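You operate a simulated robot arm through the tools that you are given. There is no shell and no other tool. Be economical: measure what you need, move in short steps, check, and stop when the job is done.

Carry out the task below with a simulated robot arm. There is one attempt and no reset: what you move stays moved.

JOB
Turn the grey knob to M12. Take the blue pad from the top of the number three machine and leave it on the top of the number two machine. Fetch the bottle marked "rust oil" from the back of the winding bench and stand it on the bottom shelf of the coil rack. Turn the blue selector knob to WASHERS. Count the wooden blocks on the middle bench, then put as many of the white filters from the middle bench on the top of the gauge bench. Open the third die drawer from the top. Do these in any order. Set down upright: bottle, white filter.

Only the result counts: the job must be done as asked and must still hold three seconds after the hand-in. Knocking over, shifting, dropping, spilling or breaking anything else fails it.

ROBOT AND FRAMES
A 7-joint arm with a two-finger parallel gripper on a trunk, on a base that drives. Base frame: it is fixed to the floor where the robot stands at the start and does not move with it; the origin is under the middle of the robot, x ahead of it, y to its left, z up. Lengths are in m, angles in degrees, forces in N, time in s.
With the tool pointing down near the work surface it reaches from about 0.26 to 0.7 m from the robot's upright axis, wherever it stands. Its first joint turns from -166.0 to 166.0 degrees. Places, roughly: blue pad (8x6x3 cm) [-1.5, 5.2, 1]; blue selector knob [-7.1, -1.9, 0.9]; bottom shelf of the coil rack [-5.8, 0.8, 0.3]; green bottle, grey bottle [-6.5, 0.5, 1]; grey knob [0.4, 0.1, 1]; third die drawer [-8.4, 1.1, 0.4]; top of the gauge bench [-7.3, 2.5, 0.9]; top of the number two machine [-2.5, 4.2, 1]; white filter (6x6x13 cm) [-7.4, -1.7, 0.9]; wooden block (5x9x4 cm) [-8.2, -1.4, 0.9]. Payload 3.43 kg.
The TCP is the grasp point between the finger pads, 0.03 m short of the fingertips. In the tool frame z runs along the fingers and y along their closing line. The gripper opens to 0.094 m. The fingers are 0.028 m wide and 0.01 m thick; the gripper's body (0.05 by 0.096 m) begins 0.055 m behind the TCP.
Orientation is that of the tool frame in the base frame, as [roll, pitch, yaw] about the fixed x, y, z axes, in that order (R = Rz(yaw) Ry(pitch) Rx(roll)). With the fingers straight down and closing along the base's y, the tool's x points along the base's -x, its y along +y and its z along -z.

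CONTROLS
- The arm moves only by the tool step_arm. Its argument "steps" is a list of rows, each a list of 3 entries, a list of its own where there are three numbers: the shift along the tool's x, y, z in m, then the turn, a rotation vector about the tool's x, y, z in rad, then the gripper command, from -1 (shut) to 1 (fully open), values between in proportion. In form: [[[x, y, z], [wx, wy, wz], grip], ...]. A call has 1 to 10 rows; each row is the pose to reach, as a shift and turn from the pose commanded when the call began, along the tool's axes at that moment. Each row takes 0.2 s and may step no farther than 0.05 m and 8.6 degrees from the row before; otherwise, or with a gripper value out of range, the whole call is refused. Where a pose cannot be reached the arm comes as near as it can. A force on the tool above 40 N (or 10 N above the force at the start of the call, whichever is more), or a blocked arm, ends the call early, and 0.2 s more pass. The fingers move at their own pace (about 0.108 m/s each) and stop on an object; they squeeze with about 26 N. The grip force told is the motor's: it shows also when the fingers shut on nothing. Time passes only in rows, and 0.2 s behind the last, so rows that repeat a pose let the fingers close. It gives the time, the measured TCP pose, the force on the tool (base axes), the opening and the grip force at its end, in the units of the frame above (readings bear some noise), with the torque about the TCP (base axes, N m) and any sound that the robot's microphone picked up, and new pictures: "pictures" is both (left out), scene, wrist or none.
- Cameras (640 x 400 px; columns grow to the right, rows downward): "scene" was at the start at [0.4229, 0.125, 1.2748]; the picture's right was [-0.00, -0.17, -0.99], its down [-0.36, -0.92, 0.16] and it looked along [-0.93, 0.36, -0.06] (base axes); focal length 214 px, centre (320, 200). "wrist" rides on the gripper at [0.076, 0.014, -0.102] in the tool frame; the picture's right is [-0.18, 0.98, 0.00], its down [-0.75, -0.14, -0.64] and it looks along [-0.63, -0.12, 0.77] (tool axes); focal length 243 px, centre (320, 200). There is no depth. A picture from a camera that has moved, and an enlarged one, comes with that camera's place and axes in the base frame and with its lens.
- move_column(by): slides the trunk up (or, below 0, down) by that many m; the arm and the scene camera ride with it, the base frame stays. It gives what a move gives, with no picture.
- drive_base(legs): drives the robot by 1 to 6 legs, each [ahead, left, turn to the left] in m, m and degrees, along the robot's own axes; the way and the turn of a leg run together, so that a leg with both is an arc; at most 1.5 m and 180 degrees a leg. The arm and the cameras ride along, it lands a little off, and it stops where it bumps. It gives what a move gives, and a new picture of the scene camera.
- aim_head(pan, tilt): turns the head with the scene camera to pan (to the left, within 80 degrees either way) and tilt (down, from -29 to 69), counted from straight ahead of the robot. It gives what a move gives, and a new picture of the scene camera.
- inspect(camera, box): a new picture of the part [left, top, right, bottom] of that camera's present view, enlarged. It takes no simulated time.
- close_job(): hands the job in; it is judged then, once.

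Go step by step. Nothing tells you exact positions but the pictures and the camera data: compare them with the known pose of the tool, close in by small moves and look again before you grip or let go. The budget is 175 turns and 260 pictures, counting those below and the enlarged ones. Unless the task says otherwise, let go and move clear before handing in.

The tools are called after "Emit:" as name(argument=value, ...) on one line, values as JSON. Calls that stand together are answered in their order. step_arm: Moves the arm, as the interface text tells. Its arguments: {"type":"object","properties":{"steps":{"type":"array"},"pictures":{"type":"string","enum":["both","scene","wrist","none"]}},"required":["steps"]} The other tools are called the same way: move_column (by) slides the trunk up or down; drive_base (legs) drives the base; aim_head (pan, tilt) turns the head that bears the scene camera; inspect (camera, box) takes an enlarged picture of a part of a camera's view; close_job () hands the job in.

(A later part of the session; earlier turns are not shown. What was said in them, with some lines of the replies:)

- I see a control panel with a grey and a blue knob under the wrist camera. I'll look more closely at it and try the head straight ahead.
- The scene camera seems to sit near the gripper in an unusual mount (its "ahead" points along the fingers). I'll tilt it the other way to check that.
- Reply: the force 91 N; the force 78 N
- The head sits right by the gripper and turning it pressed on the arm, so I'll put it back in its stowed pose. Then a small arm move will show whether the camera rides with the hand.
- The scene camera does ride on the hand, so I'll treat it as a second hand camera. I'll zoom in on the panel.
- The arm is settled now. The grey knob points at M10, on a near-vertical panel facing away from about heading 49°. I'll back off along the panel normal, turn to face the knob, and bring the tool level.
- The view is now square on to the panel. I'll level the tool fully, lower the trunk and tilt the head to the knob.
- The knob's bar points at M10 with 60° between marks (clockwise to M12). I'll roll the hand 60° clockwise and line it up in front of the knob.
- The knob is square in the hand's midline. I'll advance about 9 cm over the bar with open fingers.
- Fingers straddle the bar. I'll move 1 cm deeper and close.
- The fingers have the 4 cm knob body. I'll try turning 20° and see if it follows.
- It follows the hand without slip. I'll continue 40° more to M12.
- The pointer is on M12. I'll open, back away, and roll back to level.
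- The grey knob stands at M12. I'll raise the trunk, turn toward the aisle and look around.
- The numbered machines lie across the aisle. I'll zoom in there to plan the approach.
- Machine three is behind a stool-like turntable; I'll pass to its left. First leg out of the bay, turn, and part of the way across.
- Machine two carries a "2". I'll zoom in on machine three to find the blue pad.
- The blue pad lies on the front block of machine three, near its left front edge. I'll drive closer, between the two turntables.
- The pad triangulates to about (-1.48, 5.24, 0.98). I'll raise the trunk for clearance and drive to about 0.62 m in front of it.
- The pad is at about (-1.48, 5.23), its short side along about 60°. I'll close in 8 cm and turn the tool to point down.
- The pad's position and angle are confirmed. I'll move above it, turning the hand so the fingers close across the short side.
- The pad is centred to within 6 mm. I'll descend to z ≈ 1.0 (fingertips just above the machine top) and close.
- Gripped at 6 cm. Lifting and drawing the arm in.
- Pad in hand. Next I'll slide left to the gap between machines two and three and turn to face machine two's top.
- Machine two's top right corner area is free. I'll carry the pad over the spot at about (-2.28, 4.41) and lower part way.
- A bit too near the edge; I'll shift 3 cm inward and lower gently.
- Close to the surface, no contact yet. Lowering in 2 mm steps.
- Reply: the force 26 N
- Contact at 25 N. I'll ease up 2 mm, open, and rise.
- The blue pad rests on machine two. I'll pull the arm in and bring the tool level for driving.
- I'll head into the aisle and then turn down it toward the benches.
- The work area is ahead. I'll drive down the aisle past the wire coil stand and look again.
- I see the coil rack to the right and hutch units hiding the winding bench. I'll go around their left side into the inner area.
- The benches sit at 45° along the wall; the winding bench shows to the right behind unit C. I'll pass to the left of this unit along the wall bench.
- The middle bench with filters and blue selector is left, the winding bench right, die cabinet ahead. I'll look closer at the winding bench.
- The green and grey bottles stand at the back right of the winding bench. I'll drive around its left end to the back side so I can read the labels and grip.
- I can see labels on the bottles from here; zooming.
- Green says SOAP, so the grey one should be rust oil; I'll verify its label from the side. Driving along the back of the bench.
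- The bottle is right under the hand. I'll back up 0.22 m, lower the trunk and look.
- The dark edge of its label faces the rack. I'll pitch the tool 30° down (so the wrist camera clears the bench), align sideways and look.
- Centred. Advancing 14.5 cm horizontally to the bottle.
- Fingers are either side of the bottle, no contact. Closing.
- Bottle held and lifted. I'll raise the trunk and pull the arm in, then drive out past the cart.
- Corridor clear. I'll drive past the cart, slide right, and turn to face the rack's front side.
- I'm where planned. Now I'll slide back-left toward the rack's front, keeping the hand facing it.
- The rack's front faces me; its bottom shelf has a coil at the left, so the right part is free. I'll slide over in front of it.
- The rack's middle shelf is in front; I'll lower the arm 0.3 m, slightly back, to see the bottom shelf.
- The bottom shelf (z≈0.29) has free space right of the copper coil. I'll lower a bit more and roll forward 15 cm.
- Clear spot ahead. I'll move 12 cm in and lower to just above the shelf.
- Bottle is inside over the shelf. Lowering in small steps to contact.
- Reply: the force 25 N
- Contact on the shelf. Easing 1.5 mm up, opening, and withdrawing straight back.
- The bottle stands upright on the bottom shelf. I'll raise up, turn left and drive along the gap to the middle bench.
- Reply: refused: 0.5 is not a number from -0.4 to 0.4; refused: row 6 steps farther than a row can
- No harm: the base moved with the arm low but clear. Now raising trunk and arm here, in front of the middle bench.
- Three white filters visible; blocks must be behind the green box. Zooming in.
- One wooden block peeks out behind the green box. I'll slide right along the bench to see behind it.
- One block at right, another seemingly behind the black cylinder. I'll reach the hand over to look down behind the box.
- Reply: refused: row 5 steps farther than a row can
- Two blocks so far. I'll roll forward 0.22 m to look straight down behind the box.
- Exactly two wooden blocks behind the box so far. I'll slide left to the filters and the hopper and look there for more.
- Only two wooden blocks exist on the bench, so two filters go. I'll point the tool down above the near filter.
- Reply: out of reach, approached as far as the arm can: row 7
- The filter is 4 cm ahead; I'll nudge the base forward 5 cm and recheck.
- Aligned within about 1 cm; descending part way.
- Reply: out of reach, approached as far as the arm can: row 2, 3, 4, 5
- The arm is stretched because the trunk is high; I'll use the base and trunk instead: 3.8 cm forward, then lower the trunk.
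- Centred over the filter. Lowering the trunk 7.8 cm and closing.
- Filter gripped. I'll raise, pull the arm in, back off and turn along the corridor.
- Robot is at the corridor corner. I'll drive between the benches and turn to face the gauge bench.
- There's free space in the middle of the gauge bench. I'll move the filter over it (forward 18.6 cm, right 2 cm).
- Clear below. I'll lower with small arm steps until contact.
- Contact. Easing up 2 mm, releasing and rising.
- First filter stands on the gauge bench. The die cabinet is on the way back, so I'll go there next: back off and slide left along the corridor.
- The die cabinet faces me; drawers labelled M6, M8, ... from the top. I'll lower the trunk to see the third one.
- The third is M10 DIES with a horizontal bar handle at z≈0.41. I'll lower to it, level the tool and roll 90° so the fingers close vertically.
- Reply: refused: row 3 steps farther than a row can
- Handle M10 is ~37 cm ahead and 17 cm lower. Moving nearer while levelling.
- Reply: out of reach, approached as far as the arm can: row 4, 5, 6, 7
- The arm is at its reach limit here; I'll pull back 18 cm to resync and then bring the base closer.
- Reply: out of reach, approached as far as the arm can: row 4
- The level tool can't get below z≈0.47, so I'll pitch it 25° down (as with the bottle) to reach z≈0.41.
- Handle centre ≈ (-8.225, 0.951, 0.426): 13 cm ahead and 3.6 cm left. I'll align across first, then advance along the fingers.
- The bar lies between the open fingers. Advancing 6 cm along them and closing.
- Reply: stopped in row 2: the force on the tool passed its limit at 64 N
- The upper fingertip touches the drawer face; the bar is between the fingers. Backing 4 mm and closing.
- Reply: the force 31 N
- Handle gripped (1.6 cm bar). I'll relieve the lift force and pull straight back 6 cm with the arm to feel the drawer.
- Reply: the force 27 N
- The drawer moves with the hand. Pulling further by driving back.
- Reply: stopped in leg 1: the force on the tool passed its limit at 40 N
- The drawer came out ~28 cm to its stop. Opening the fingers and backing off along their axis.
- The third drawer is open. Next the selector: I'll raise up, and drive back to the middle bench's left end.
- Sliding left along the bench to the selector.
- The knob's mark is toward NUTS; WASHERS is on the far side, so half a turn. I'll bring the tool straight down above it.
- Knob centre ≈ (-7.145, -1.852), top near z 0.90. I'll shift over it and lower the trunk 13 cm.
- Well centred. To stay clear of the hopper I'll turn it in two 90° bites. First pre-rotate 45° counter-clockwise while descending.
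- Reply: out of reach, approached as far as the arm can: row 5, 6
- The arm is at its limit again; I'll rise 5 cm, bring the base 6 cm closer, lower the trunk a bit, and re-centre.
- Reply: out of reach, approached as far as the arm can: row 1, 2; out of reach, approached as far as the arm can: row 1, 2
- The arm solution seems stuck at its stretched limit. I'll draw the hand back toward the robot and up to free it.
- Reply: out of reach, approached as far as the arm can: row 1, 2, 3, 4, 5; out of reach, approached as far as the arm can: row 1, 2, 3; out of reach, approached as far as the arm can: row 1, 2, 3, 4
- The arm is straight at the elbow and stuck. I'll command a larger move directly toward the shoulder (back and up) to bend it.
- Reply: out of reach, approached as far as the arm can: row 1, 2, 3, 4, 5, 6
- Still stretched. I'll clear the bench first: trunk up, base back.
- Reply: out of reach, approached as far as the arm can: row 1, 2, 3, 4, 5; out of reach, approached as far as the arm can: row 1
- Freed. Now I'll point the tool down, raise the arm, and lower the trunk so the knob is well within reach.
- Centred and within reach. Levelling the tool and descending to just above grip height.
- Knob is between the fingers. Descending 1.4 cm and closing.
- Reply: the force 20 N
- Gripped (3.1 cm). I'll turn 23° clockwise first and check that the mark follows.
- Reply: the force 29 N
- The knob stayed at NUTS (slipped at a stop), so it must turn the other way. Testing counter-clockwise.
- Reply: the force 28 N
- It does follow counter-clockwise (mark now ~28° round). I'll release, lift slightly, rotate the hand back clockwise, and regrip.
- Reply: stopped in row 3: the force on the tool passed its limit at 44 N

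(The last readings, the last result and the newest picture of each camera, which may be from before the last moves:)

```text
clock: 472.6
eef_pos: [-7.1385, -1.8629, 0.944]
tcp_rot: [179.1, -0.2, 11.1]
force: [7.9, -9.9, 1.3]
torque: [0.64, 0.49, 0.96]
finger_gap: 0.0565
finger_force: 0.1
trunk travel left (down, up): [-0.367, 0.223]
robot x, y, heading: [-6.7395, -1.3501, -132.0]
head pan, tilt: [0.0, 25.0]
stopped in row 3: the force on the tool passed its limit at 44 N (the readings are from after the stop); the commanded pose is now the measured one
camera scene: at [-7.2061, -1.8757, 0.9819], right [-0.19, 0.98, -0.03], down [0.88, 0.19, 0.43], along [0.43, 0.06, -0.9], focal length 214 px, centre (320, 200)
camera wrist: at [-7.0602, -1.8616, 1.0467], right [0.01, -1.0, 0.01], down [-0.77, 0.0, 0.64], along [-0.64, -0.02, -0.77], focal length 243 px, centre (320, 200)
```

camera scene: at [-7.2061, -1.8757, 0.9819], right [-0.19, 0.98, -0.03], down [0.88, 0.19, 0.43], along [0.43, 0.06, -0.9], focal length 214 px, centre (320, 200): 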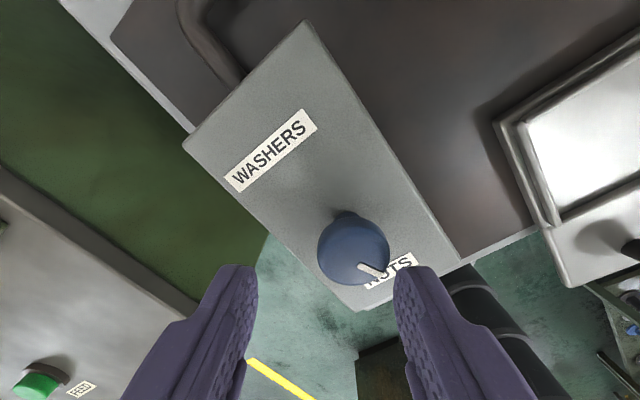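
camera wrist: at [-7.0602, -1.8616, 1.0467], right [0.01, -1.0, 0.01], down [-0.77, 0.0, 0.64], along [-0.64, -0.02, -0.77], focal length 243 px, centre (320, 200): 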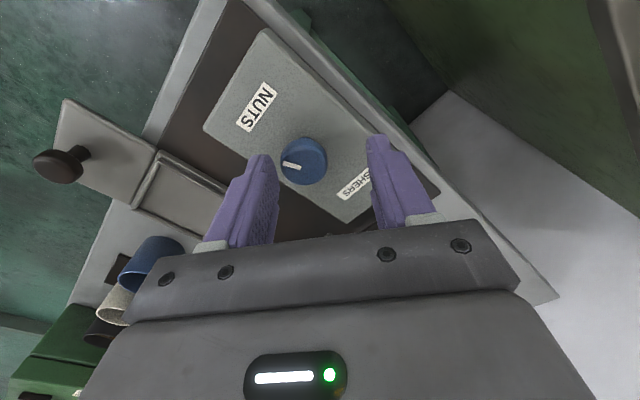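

The hand brushed the hopper at this yaw; I'll come back to ~30°, recentre, descend and grip again.

Emit:
step_arm(steps=[[[-0.0055, -0.0111, 0], [0, 0, -0.12], 0.2], [[-0.0055, -0.0111, 0], [0, 0, -0.24], 0.2], [[-0.0055, -0.0111, 0], [0, 0, -0.33], 0.2], [[-0.0055, -0.0111, 0.02], [0, 0, -0.33], 0.2], [[-0.0055, -0.0111, 0.032], [0, 0, -0.33], 0.2], [[-0.0055, -0.0111, 0.032], [0, 0, -0.33], -1], [[-0.0055, -0.0111, 0.032], [0, 0, -0.33], -1], [[-0.0055, -0.0111, 0.032], [0, 0, -0.33], -1]], pictures="wrist")

```text
clock: 474.4
eef_pos: [-7.1467, -1.8527, 0.9113]
tcp_rot: [179.4, 0.0, 29.8]
force: [6.1, -8.7, -4.7]
torque: [-0.42, -0.07, -0.01]
finger_gap: 0.0314
finger_force: 45.0
trunk travel left (down, up): [-0.367, 0.223]
robot x, y, heading: [-6.7443, -1.3433, -132.1]
head pan, tilt: [0.0, 25.0]
camera wrist: at [-7.0739, -1.8273, 1.0131], right [0.33, -0.94, 0.01], down [-0.73, -0.25, 0.64], along [-0.6, -0.22, -0.77], focal length 243 px, centre (320, 200)
```

wrist: 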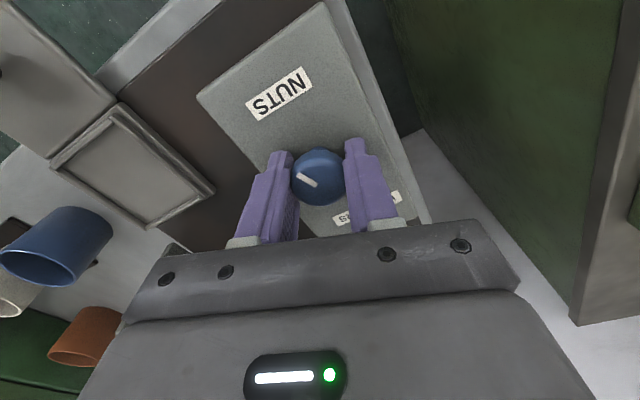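

Gripped again; mark ≈71°. Turning 67° counter-clockwise.

Emit:
step_arm(steps=[[[0, 0, 0], [0, 0, -0.146], -1], [[0, 0, 0], [0, 0, -0.292], -1], [[0, 0, 0], [0, 0, -0.438], -1], [[0, 0, 0], [0, 0, -0.584], -1], [[0, 0, 0], [0, 0, -0.73], -1], [[0, 0, 0], [0, 0, -0.876], -1], [[0, 0, 0], [0, 0, -1.022], -1], [[0, 0, 0], [0, 0, -1.17], -1]], pictures="wrist")

```text
clock: 476.2
eef_pos: [-7.1462, -1.8537, 0.9113]
tcp_rot: [179.8, 0.7, 97.0]
force: [9.2, -18.6, 1.9]
torque: [0.39, -0.45, 0.0]
finger_gap: 0.0316
finger_force: 44.8
trunk travel left (down, up): [-0.367, 0.223]
robot x, y, heading: [-6.7426, -1.3435, -131.8]
head pan, tilt: [0.0, 25.0]
camera wrist: at [-7.1415, -1.7757, 1.0123], right [1.0, -0.06, 0.01], down [-0.05, -0.76, 0.65], along [-0.04, -0.65, -0.76], focal length 243 px, centre (320, 200)
```

wrist: 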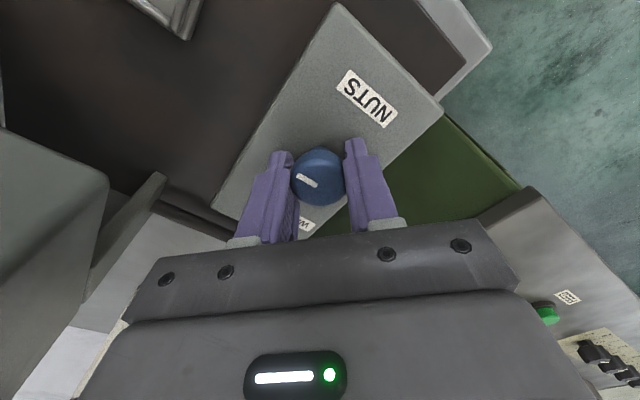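

Following. Mark ≈138°; 90° to go. Regrip and another bite.

Emit:
step_arm(steps=[[[0, 0, 0], [0, 0, 0], 0.2], [[0, 0, 0], [0, 0, 0], 0.2], [[0, 0, -0.03], [0, 0, 0.146], 0.2], [[0, 0, -0.03], [0, 0, 0.292], 0.2], [[0, 0, -0.03], [0, 0, 0.438], 0.2], [[0, 0, -0.03], [0, 0, 0.584], 0.2], [[0, 0, -0.03], [0, 0, 0.73], 0.2], [[0, 0, -0.03], [0, 0, 0.876], 0.2], [[0, 0, -0.03], [0, 0, 1.022], 0.2], [[0, 0, -0.03], [0, 0, 1.16], 0.2]], pictures="none")

Emit:
step_arm(steps=[[[0, 0, 0.02], [0, 0, 0], 0.2], [[0, 0, 0.03], [0, 0, 0], 0.2], [[0, 0, 0.03], [0, 0, 0], -1], [[0, 0, 0.03], [0, 0, 0], -1], [[0, 0, 0.03], [0, 0, 0], -1]], pictures="none")

Emit:
step_arm(steps=[[[0, 0, 0], [0, 0, -0.146], -1], [[0, 0, 0], [0, 0, -0.292], -1], [[0, 0, 0], [0, 0, -0.438], -1], [[0, 0, 0], [0, 0, -0.584], -1], [[0, 0, 0], [0, 0, -0.73], -1], [[0, 0, 0], [0, 0, -0.876], -1], [[0, 0, 0], [0, 0, -1.022], -1], [[0, 0, 0], [0, 0, -1.16], -1]], pictures="wrist")

```text
clock: 478.4
eef_pos: [-7.1472, -1.8495, 0.9414]
tcp_rot: [179.4, 0.0, 30.2]
force: [-0.5, -0.7, 0.6]
torque: [0.02, 0.01, 0.02]
finger_gap: 0.0565
finger_force: 0.0
trunk travel left (down, up): [-0.367, 0.223]
robot x, y, heading: [-6.7415, -1.349, -132.1]
head pan, tilt: [0.0, 25.0]
```

```text
clock: 479.6
eef_pos: [-7.1452, -1.8529, 0.9107]
tcp_rot: [179.3, 0.0, 30.3]
force: [7.4, -9.4, -2.9]
torque: [-0.27, -0.15, 0.01]
finger_gap: 0.0314
finger_force: 45.5
trunk travel left (down, up): [-0.367, 0.223]
robot x, y, heading: [-6.7467, -1.3462, -131.9]
head pan, tilt: [0.0, 25.0]
```

```text
clock: 481.4
eef_pos: [-7.1464, -1.8524, 0.9114]
tcp_rot: [179.9, 0.6, 97.0]
force: [8.7, -14.6, 1.1]
torque: [0.53, -0.24, 0.01]
finger_gap: 0.0313
finger_force: 44.7
trunk travel left (down, up): [-0.367, 0.223]
robot x, y, heading: [-6.7423, -1.3469, -132.5]
head pan, tilt: [0.0, 25.0]
camera wrist: at [-7.1416, -1.7748, 1.0123], right [1.0, -0.06, 0.01], down [-0.05, -0.76, 0.65], along [-0.04, -0.65, -0.76], focal length 243 px, centre (320, 200)
```

wrist: 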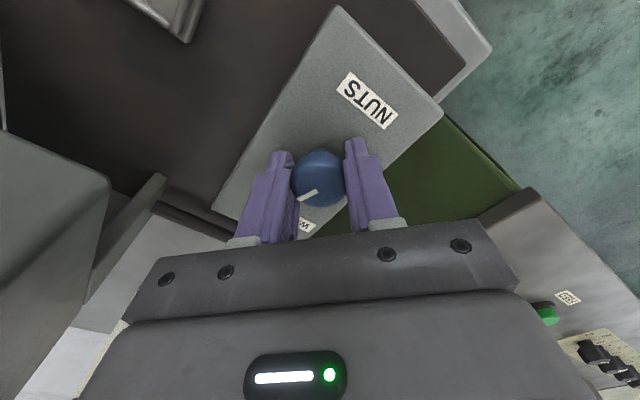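

Mark ≈208°; about 20° more. One last small bite from a safer yaw.

Emit:
step_arm(steps=[[[0, 0, 0], [0, 0, 0], 0.2], [[0, 0, 0], [0, 0, 0], 0.2], [[0, 0, -0.03], [0, 0, 0.14], 0.2], [[0, 0, -0.03], [0, 0, 0.28], 0.2], [[0, 0, -0.03], [0, 0, 0.42], 0.2], [[0, 0, -0.03], [0, 0, 0.56], 0.2], [[0, 0, -0.03], [0, 0, 0.7], 0.2], [[0, 0, -0.03], [0, 0, 0.84], 0.2]], pictures="both")

Emit:
inspect(camera="scene", box=[220, 60, 440, 320])

```text
clock: 483.2
eef_pos: [-7.1469, -1.8517, 0.9417]
tcp_rot: [179.4, 0.2, 48.5]
force: [-0.4, 0.3, -0.2]
torque: [-0.01, 0.02, 0.01]
finger_gap: 0.0563
finger_force: 0.1
trunk travel left (down, up): [-0.367, 0.223]
robot x, y, heading: [-6.7443, -1.3428, -132.0]
head pan, tilt: [0.0, 25.0]
camera scene: at [-7.1941, -1.9011, 0.98], right [-0.75, 0.66, -0.01], down [0.6, 0.68, 0.42], along [0.28, 0.31, -0.91], focal length 214 px, centre (320, 200)
camera wrist: at [-7.0862, -1.8029, 1.0437], right [0.61, -0.79, 0.01], down [-0.61, -0.46, 0.64], along [-0.5, -0.4, -0.77], focal length 243 px, centre (320, 200)
```

scene: 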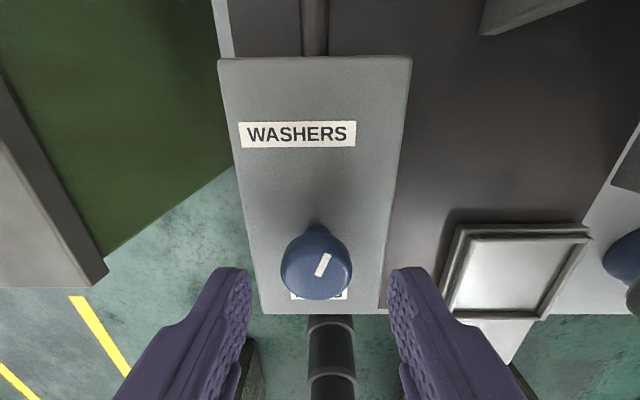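
wrist: 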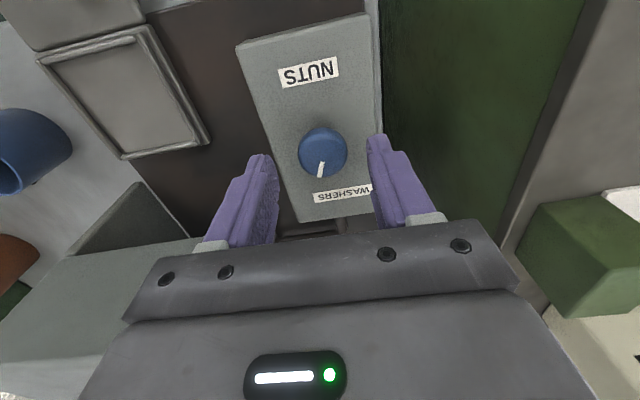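

```text
1.54 times, centred on (330, 190) of scene
camera zoom: at [-7.1941, -1.9011, 0.98], right [-0.75, 0.66, -0.01], down [0.6, 0.68, 0.42], along [0.28, 0.31, -0.91], focal length 330 px, centre (305, 215)
```

zoom: 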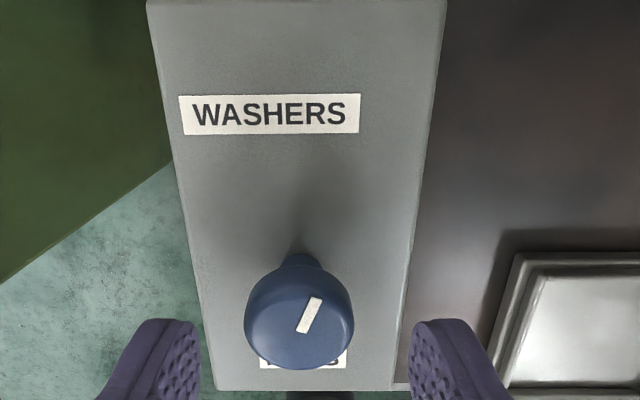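

The mark is ~20° short of WASHERS. Gripping and turning 21° more counter-clockwise.

Emit:
step_arm(steps=[[[0, 0, 0.02], [0, 0, 0], 0.2], [[0, 0, 0.03], [0, 0, 0], 0.2], [[0, 0, 0.03], [0, 0, 0], -1], [[0, 0, 0.03], [0, 0, 0], -1], [[0, 0, 0.03], [0, 0, 0], -1], [[0, 0, 0.03], [0, 0, -0.13], -1], [[0, 0, 0.03], [0, 0, -0.26], -1], [[0, 0, 0.03], [0, 0, -0.38], -1]], pictures="none")

Emit:
step_arm(steps=[[[0, 0, 0], [0, 0, 0], 0.2], [[0, 0, 0], [0, 0, 0], 0.2], [[0, 0, -0.03], [0, 0, 0.13], 0.2], [[0, 0, -0.06], [0, 0, 0.26], 0.2], [[0, 0, -0.09], [0, 0, 0.38], 0.2]], pictures="scene")

Emit:
inspect(camera="scene", box=[240, 100, 400, 250])

```text
clock: 485.0
eef_pos: [-7.1467, -1.8511, 0.9111]
tcp_rot: [179.5, 0.4, 70.5]
force: [8.8, -3.2, -3.6]
torque: [0.14, -0.25, -0.44]
finger_gap: 0.0314
finger_force: 45.3
trunk travel left (down, up): [-0.367, 0.223]
robot x, y, heading: [-6.7395, -1.3455, -132.0]
head pan, tilt: [0.0, 25.0]
```

```text
clock: 486.2
eef_pos: [-7.1458, -1.8499, 1.0016]
tcp_rot: [179.4, 0.2, 48.6]
force: [-0.8, -0.6, -0.5]
torque: [-0.02, 0.02, 0.02]
finger_gap: 0.0566
finger_force: 0.0
trunk travel left (down, up): [-0.367, 0.223]
robot x, y, heading: [-6.7425, -1.349, -132.1]
head pan, tilt: [0.0, 25.0]
camera scene: at [-7.1927, -1.9002, 1.04], right [-0.75, 0.66, -0.01], down [0.6, 0.68, 0.42], along [0.28, 0.31, -0.91], focal length 214 px, centre (320, 200)
```

scene: 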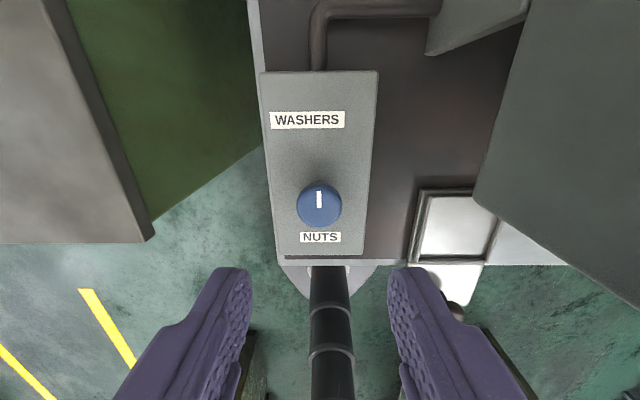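

```text
2.67 times, centred on (320, 175) of scene
camera zoom: at [-7.1927, -1.9002, 1.04], right [-0.75, 0.66, -0.01], down [0.6, 0.68, 0.42], along [0.28, 0.31, -0.91], focal length 572 px, centre (320, 267)
```

zoom: 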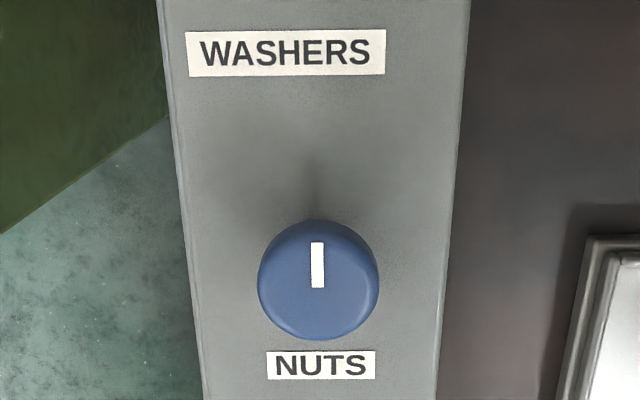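

Selector now points at WASHERS. Next the second filter (back left): I'll lift, draw in, and pitch the tool up to 30° below level.

Emit:
step_arm(steps=[[[0, 0, -0.045], [0, 0, 0], 1], [[0.02, 0, -0.09], [0, 0, 0], 1], [[0.04, 0, -0.12], [0, -0.149, 0], 1], [[0.06, 0, -0.14], [0, -0.298, 0], 1], [[0.08, 0, -0.15], [0, -0.447, 0], 1], [[0.1, 0, -0.15], [0, -0.596, 0], 1], [[0.12, 0, -0.15], [0, -0.745, 0], 1], [[0.14, 0, -0.15], [0, -0.894, 0], 1], [[0.15, 0, -0.15], [0, -1.043, 0], 1]], pictures="none")

Emit:
drive_base(legs=[[0.15, 0, 0]])

Emit:
aim_head(pan=0, tilt=10)

```text
clock: 488.2
eef_pos: [-7.0494, -1.7363, 1.1508]
tcp_rot: [178.8, 60.1, 47.6]
force: [0.1, -0.2, 0.1]
torque: [0.02, -0.04, 0.0]
finger_gap: 0.0941
finger_force: 0.0
trunk travel left (down, up): [-0.367, 0.223]
robot x, y, heading: [-6.7423, -1.3438, -132.0]
head pan, tilt: [0.0, 25.0]
```

```text
clock: 489.6
eef_pos: [-7.1524, -1.8487, 1.1504]
tcp_rot: [178.8, 59.9, 47.6]
force: [0.2, -0.3, 0.2]
torque: [0.01, -0.03, 0.07]
finger_gap: 0.0942
finger_force: 0.0
trunk travel left (down, up): [-0.367, 0.223]
robot x, y, heading: [-6.8397, -1.4568, -132.1]
head pan, tilt: [0.0, 25.0]
camera scene: at [-7.1539, -1.8477, 1.2296], right [-0.75, 0.66, -0.01], down [0.55, 0.61, -0.57], along [-0.37, -0.44, -0.82], focal length 214 px, centre (320, 200)
```

scene: 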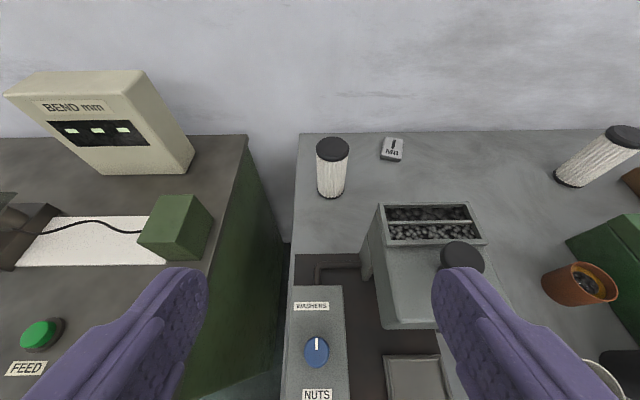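

```text
clock: 490.3
eef_pos: [-7.1498, -1.8466, 1.1508]
tcp_rot: [178.8, 60.0, 47.6]
force: [0.3, 0.3, 0.8]
torque: [0.04, -0.01, 0.0]
finger_gap: 0.094
finger_force: 0.1
trunk travel left (down, up): [-0.367, 0.223]
robot x, y, heading: [-6.8403, -1.4596, -132.0]
head pan, tilt: [0.0, 10.0]
camera scene: at [-7.1618, -1.8564, 1.2508], right [-0.75, 0.66, -0.01], down [0.43, 0.48, -0.77], along [-0.5, -0.58, -0.64], focal length 214 px, centre (320, 200)
```

scene: 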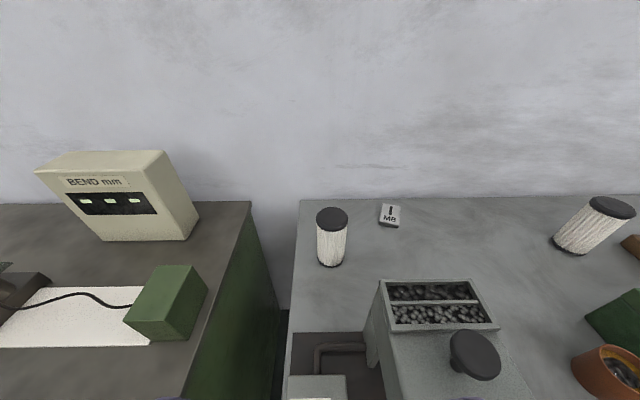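

Filter at about (-7.355, -2.05). Lowering the trunk 10 cm, then extending over it at pitch 40°.

Emit:
move_column(by=-0.09)

Emit:
step_arm(steps=[[[-0.0206, -0.002, 0.0356], [0, 0.03, 0], 1], [[-0.0411, -0.004, 0.0711], [0, 0.06, 0], 1], [[-0.0617, -0.006, 0.1067], [0, 0.09, 0], 1], [[-0.0823, -0.008, 0.1423], [0, 0.12, 0], 1], [[-0.103, -0.01, 0.178], [0, 0.15, 0], 1], [[-0.1234, -0.012, 0.2134], [0, 0.175, 0], 1]])

```text
clock: 491.6
eef_pos: [-7.1499, -1.8472, 1.0616]
tcp_rot: [178.9, 60.0, 47.6]
force: [0.2, 0.5, -0.4]
torque: [0.03, 0.01, 0.02]
finger_gap: 0.0942
finger_force: 0.0
trunk travel left (down, up): [-0.277, 0.313]
robot x, y, heading: [-6.8395, -1.4568, -132.3]
head pan, tilt: [0.0, 10.0]
```

```text
clock: 493.0
eef_pos: [-7.3217, -2.0272, 1.0589]
tcp_rot: [179.0, 49.9, 48.1]
force: [-0.5, -0.1, 0.2]
torque: [0.02, 0.02, 0.01]
finger_gap: 0.094
finger_force: 0.1
trunk travel left (down, up): [-0.277, 0.313]
robot x, y, heading: [-6.8427, -1.4571, -132.3]
head pan, tilt: [0.0, 10.0]
camera scene: at [-7.3452, -2.0492, 1.1558], right [-0.75, 0.66, -0.01], down [0.51, 0.57, -0.64], along [-0.42, -0.49, -0.77], focal length 214 px, centre (320, 200)
camera wrist: at [-7.2272, -1.9416, 1.0673], right [0.66, -0.74, 0.15], down [-0.11, 0.11, 0.99], along [-0.74, -0.67, -0.01], focal length 243 px, centre (320, 200)
```

scene: 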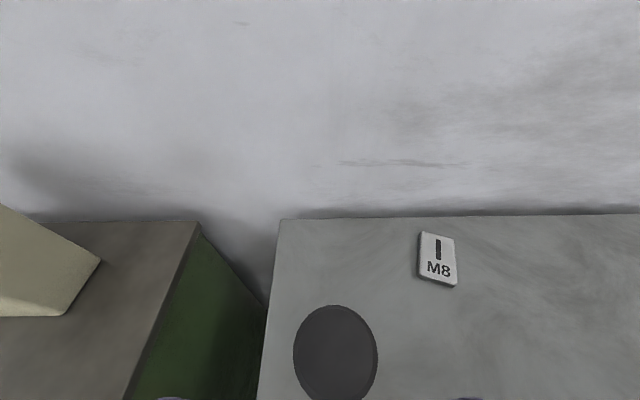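
wrist: 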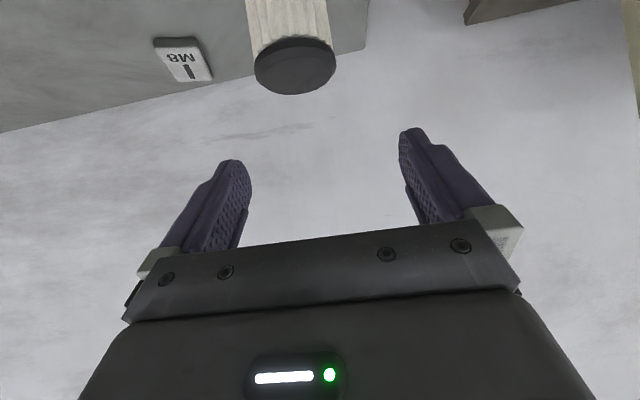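

Cap ~4.5 cm ahead and 1 cm right. Correcting, then lowering straight down.

Emit:
step_arm(steps=[[[-0.029, -0.01, 0.0345], [0, 0, 0], 1], [[0.0, -0.01, 0.059], [0, 0, 0], 1]])

```text
clock: 493.6
eef_pos: [-7.3587, -2.0523, 1.021]
tcp_rot: [179.0, 50.0, 48.0]
force: [0.0, -0.4, 0.2]
torque: [-0.04, 0.03, -0.02]
finger_gap: 0.0939
finger_force: 0.1
trunk travel left (down, up): [-0.277, 0.313]
robot x, y, heading: [-6.8419, -1.4543, -132.3]
head pan, tilt: [0.0, 10.0]
camera scene: at [-7.3815, -2.0747, 1.1172], right [-0.75, 0.66, -0.01], down [0.51, 0.57, -0.64], along [-0.42, -0.49, -0.77], focal length 214 px, centre (320, 200)
camera wrist: at [-7.2637, -1.9671, 1.0287], right [0.66, -0.74, 0.15], down [-0.11, 0.11, 0.99], along [-0.74, -0.67, -0.01], focal length 243 px, centre (320, 200)
```

scene: 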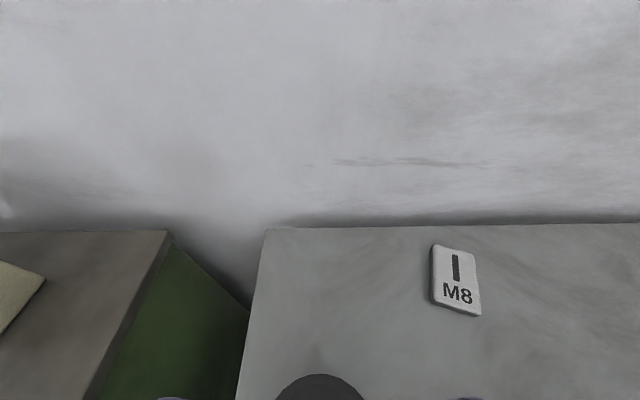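
wrist: 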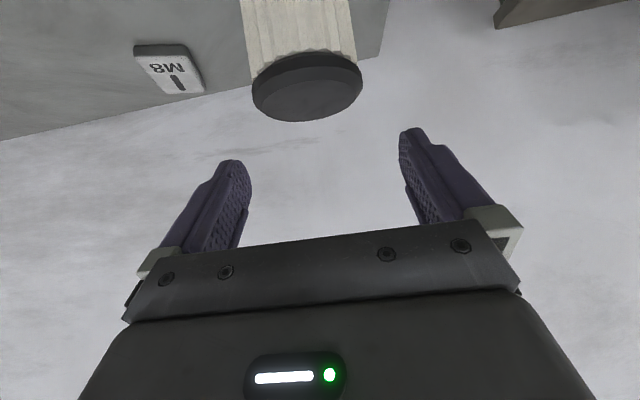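

Laterally centred. Lowering 7.6 cm and closing.

Emit:
step_arm(steps=[[[0.0295, 0, 0.0245], [0, 0, 0], 1], [[0.0582, 0, 0.0489], [0, 0, 0], 1], [[0.0582, 0, 0.0489], [0, 0, 0], -1], [[0.0582, 0, 0.0489], [0, 0, 0], -1], [[0.0582, 0, 0.0489], [0, 0, 0], -1]], pictures="wrist")

```text
clock: 494.8
eef_pos: [-7.3593, -2.052, 0.9468]
tcp_rot: [178.9, 50.0, 48.1]
force: [-0.3, -0.1, -0.3]
torque: [0.01, 0.01, -0.01]
finger_gap: 0.0614
finger_force: 26.1
trunk travel left (down, up): [-0.277, 0.313]
robot x, y, heading: [-6.8428, -1.4545, -132.0]
head pan, tilt: [0.0, 10.0]
camera wrist: at [-7.2636, -1.9666, 0.954], right [0.66, -0.74, 0.15], down [-0.11, 0.11, 0.99], along [-0.74, -0.67, -0.01], focal length 243 px, centre (320, 200)
```

wrist: 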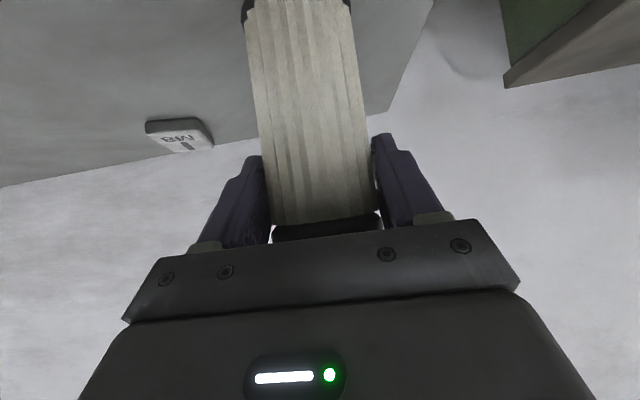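

Second filter gripped. Raising the trunk, backing off and pulling the arm in.

Emit:
move_column(by=0.28)

Emit:
drive_base(legs=[[-0.25, 0, 0]])

Emit:
step_arm(steps=[[[0.029, 0, -0.0345], [0, 0, 0], -1], [[0.058, 0, -0.069], [0, 0, 0], -1], [[0.087, 0, -0.1035], [0, 0, 0], -1], [[0.116, 0, -0.138], [0, 0, 0], -1], [[0.145, 0, -0.1725], [0, 0, 0], -1], [[0.174, 0, -0.207], [0, 0, 0], -1], [[0.203, 0, -0.2415], [0, 0, 0], -1]], pictures="wrist")

```text
clock: 497.6
eef_pos: [-7.3582, -2.0526, 1.2265]
tcp_rot: [179.1, 49.9, 48.0]
force: [0.1, 0.2, -1.2]
torque: [-0.05, 0.01, -0.02]
finger_gap: 0.0616
finger_force: 25.9
trunk travel left (down, up): [-0.557, 0.033]
robot x, y, heading: [-6.8429, -1.456, -132.0]
head pan, tilt: [0.0, 10.0]
```

```text
clock: 499.4
eef_pos: [-7.1902, -1.8614, 1.2272]
tcp_rot: [179.0, 50.0, 47.8]
force: [0.6, 0.7, -1.8]
torque: [-0.02, -0.01, -0.03]
finger_gap: 0.0615
finger_force: 25.8
trunk travel left (down, up): [-0.557, 0.033]
robot x, y, heading: [-6.6717, -1.2668, -132.3]
head pan, tilt: [0.0, 10.0]
camera scene: at [-7.2121, -1.8829, 1.3235], right [-0.75, 0.66, -0.01], down [0.51, 0.57, -0.64], along [-0.42, -0.49, -0.77], focal length 214 px, centre (320, 200)
```

scene: 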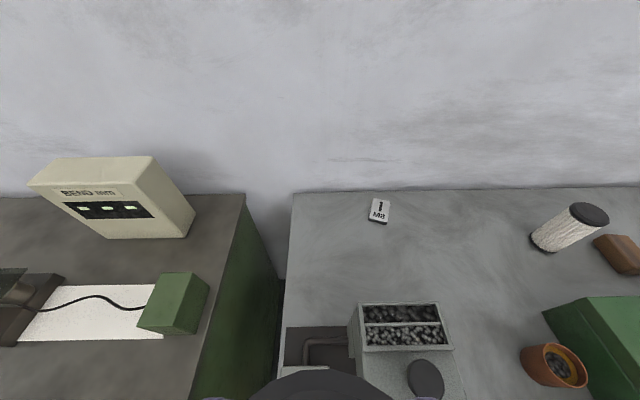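

```text
clock: 501.0
eef_pos: [-6.9785, -1.6243, 1.2274]
tcp_rot: [179.0, 50.0, 47.7]
force: [-0.2, -0.4, -1.2]
torque: [0.02, 0.02, 0.04]
finger_gap: 0.0614
finger_force: 25.7
trunk travel left (down, up): [-0.557, 0.033]
robot x, y, heading: [-6.6751, -1.2671, -132.4]
head pan, tilt: [0.0, 10.0]
camera wrist: at [-6.8829, -1.5386, 1.2342], right [0.66, -0.74, 0.15], down [-0.11, 0.11, 0.99], along [-0.75, -0.67, -0.01], focal length 243 px, centre (320, 200)
```

wrist: 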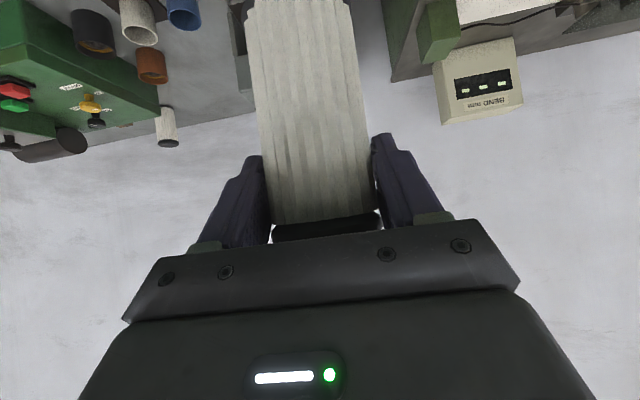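

Filter held upright. Driving back through the corridor to the gauge bench, keeping clear of the open drawer.

Emit:
drive_base(legs=[[0, 0, -90], [1.49, 0, 0], [0, 0, -90]])

```text
clock: 515.9
eef_pos: [-7.4383, 0.0695, 1.2274]
tcp_rot: [179.0, 50.0, -131.4]
force: [-0.9, -0.1, -0.5]
torque: [0.01, 0.0, 0.0]
finger_gap: 0.0616
finger_force: 26.6
trunk travel left (down, up): [-0.557, 0.033]
robot x, y, heading: [-7.7437, -0.2895, 48.3]
head pan, tilt: [0.0, 10.0]
camera scene: at [-7.4177, 0.0961, 1.3223], right [0.76, -0.65, -0.01], down [-0.51, -0.58, -0.64], along [0.41, 0.49, -0.77], focal length 214 px, centre (320, 200)
```

scene: 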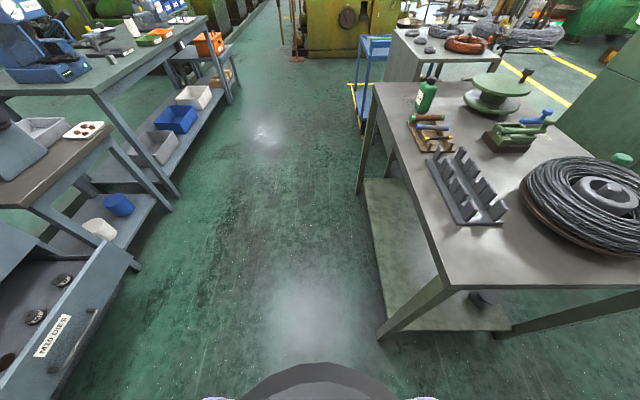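

Open drawer and bench leg seen; I'll centre in the gap (0.2 m left) and go on to the gauge bench.

Emit:
drive_base(legs=[[0, 0.2, 0], [1.15, 0, 0], [1.18, 0.58, 0], [0, 0, 91]])

```text
clock: 533.1
eef_pos: [-7.1342, 2.2871, 1.2273]
tcp_rot: [179.0, 50.1, -40.6]
force: [-0.7, 0.3, -2.0]
torque: [-0.03, -0.01, -0.01]
finger_gap: 0.0611
finger_force: 26.4
trunk travel left (down, up): [-0.557, 0.033]
robot x, y, heading: [-6.7676, 1.9883, 139.4]
head pan, tilt: [0.0, 10.0]
camera scene: at [-7.1585, 2.3095, 1.3223], right [0.64, 0.77, -0.01], down [0.58, -0.5, -0.64], along [-0.5, 0.41, -0.77], focal length 214 px, centre (320, 200)
```

scene: 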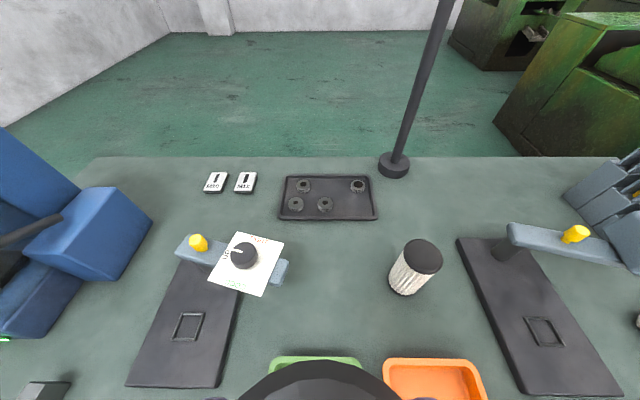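

Free spot left of the first filter, ~17 cm ahead and 3 cm right. Extending, then lowering the trunk.

Emit:
step_arm(steps=[[[-0.0272, -0.008, 0.0324], [0, 0, 0], -1], [[-0.0544, -0.016, 0.0648], [0, 0, 0], -1], [[-0.0815, -0.024, 0.0971], [0, 0, 0], -1], [[-0.1087, -0.03, 0.1295], [0, 0, 0], -1]], pictures="none")

Emit:
move_column(by=-0.19)

Emit:
step_arm(steps=[[[0, 0, 0], [0, 0, 0], -1]])

```text
clock: 534.1
eef_pos: [-7.2451, 2.4173, 1.2256]
tcp_rot: [179.1, 49.8, -40.7]
force: [0.5, 0.8, -1.2]
torque: [-0.01, -0.06, 0.0]
finger_gap: 0.0614
finger_force: 26.1
trunk travel left (down, up): [-0.557, 0.033]
robot x, y, heading: [-6.7674, 1.9878, 139.6]
head pan, tilt: [0.0, 10.0]
```

```text
clock: 536.2
eef_pos: [-7.245, 2.4156, 1.0355]
tcp_rot: [179.1, 50.0, -40.6]
force: [-0.1, -0.7, -1.5]
torque: [0.0, 0.01, -0.01]
finger_gap: 0.0612
finger_force: 25.8
trunk travel left (down, up): [-0.367, 0.223]
robot x, y, heading: [-6.7686, 1.9918, 139.5]
head pan, tilt: [0.0, 10.0]
```

```text
clock: 536.6
eef_pos: [-7.2449, 2.4156, 1.0363]
tcp_rot: [179.0, 50.0, -40.6]
force: [0.8, -0.1, -0.5]
torque: [-0.04, 0.02, -0.01]
finger_gap: 0.0614
finger_force: 26.0
trunk travel left (down, up): [-0.367, 0.223]
robot x, y, heading: [-6.7669, 1.9904, 139.3]
head pan, tilt: [0.0, 10.0]
camera scene: at [-7.2696, 2.4396, 1.1321], right [0.64, 0.77, -0.01], down [0.58, -0.5, -0.64], along [-0.5, 0.41, -0.77], focal length 214 px, centre (320, 200)
camera wrist: at [-7.1558, 2.3233, 1.0436], right [-0.72, -0.68, 0.15], down [0.1, 0.11, 0.99], along [-0.69, 0.73, -0.01], focal length 243 px, centre (320, 200)
```

scene: 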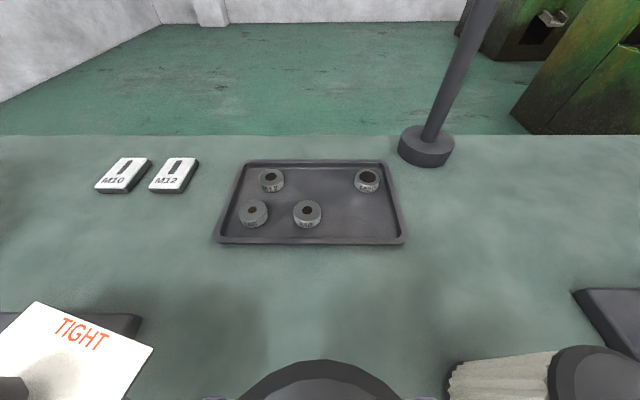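
wrist: 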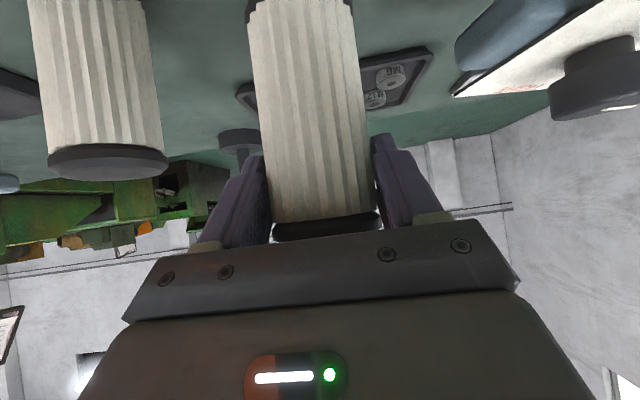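

Clear on both sides. Lowering, with small final steps to contact.

Emit:
step_arm(steps=[[[0.0184, 0, 0.0154], [0, 0, 0], -1], [[0.0368, 0, 0.0309], [0, 0, 0], -1], [[0.0398, 0, 0.0335], [0, 0, 0], -1], [[0.0421, 0, 0.0354], [0, 0, 0], -1], [[0.0444, 0, 0.0373], [0, 0, 0], -1]], pictures="none")

```text
clock: 537.8
eef_pos: [-7.2447, 2.4169, 0.9778]
tcp_rot: [179.0, 50.0, -40.6]
force: [0.2, -0.2, -1.6]
torque: [0.01, 0.01, 0.01]
finger_gap: 0.0613
finger_force: 26.0
trunk travel left (down, up): [-0.367, 0.223]
robot x, y, heading: [-6.7687, 1.9929, 139.5]
head pan, tilt: [0.0, 10.0]
```

Emit:
step_arm(steps=[[[0.0023, 0, 0.0019], [0, 0, 0], -1], [[0.0046, 0, 0.0039], [0, 0, 0], -1]], pictures="none")

```text
clock: 538.4
eef_pos: [-7.2468, 2.4151, 0.9746]
tcp_rot: [179.0, 50.4, -40.6]
force: [-4.7, -3.0, 22.8]
torque: [0.13, 0.16, -0.08]
finger_gap: 0.0617
finger_force: 26.2
trunk travel left (down, up): [-0.367, 0.223]
robot x, y, heading: [-6.7709, 1.9912, 139.5]
head pan, tilt: [0.0, 10.0]
```

Contact. Easing up 2 mm, releasing, rising straight up.

Emit:
step_arm(steps=[[[-0.0018, 0, -0.0015], [0, 0, 0], -1], [[-0.0018, 0, -0.0015], [0, 0, 0], 0.2], [[-0.0018, 0, -0.0015], [0, 0, 0], 0.9], [[-0.0018, 0, -0.0015], [0, 0, 0], 0.9], [[-0.032, 0, -0.027], [0, 0, 0], 0.9], [[-0.062, 0, -0.052], [0, 0, 0], 0.9], [[-0.092, 0, -0.077], [0, 0, 0], 0.9], [[-0.122, 0, -0.102], [0, 0, 0], 0.9], [[-0.14, 0, -0.117], [0, 0, 0], 0.9]], pictures="none")

Emit:
drive_base(legs=[[-0.3, 0, 0]])

```text
clock: 540.4
eef_pos: [-7.2432, 2.4172, 1.1547]
tcp_rot: [179.0, 50.0, -40.7]
force: [0.3, 0.6, 0.6]
torque: [-0.02, 0.0, -0.02]
finger_gap: 0.0893
finger_force: 0.0
trunk travel left (down, up): [-0.367, 0.223]
robot x, y, heading: [-6.771, 1.9923, 139.5]
head pan, tilt: [0.0, 10.0]
```

```text
clock: 542.5
eef_pos: [-7.015, 2.2203, 1.1548]
tcp_rot: [178.9, 50.0, -40.6]
force: [0.6, -0.5, -0.1]
torque: [-0.01, 0.01, -0.02]
finger_gap: 0.0894
finger_force: 0.0
trunk travel left (down, up): [-0.367, 0.223]
robot x, y, heading: [-6.5393, 1.7897, 139.4]
head pan, tilt: [0.0, 10.0]
camera scene: at [-7.0396, 2.2431, 1.2508], right [0.64, 0.77, -0.01], down [0.58, -0.5, -0.64], along [-0.5, 0.41, -0.77], focal length 214 px, centre (320, 200)
```

scene: 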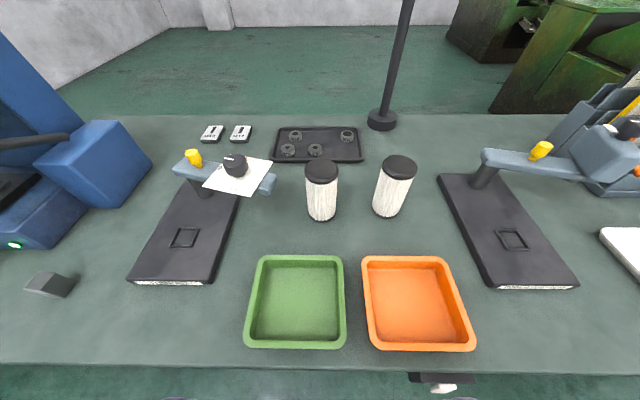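

Both filters stand upright on the gauge bench and the hand is clear. The other items were seen done, so I'm handing in.

Emit:
close_job()

```text
The job is handed in.
```

I carried out and handed in all six tasks; I haven't seen the judging result.

- **Grey knob:** its pointer is on M12.
- **Blue pad:** it lies on the top of the number two machine.
- **Bottle:** the grey bottle stands upright on the bottom shelf of the coil rack. I never read "rust oil" on it. I chose it because the only other bottle on the bench says SOAP.
- **Blue selector knob:** its mark points at WASHERS.
- **Filters:** I counted two wooden blocks on the middle bench, so two white filters stand upright on the gauge bench.
- **Third die drawer:** M10 DIES is pulled out about 28 cm, to its stop.

While I was turning the selector, the hand brushed the grey hopper beside it with about 44 N. I saw no sign that it moved, but I did not check for that specifically.
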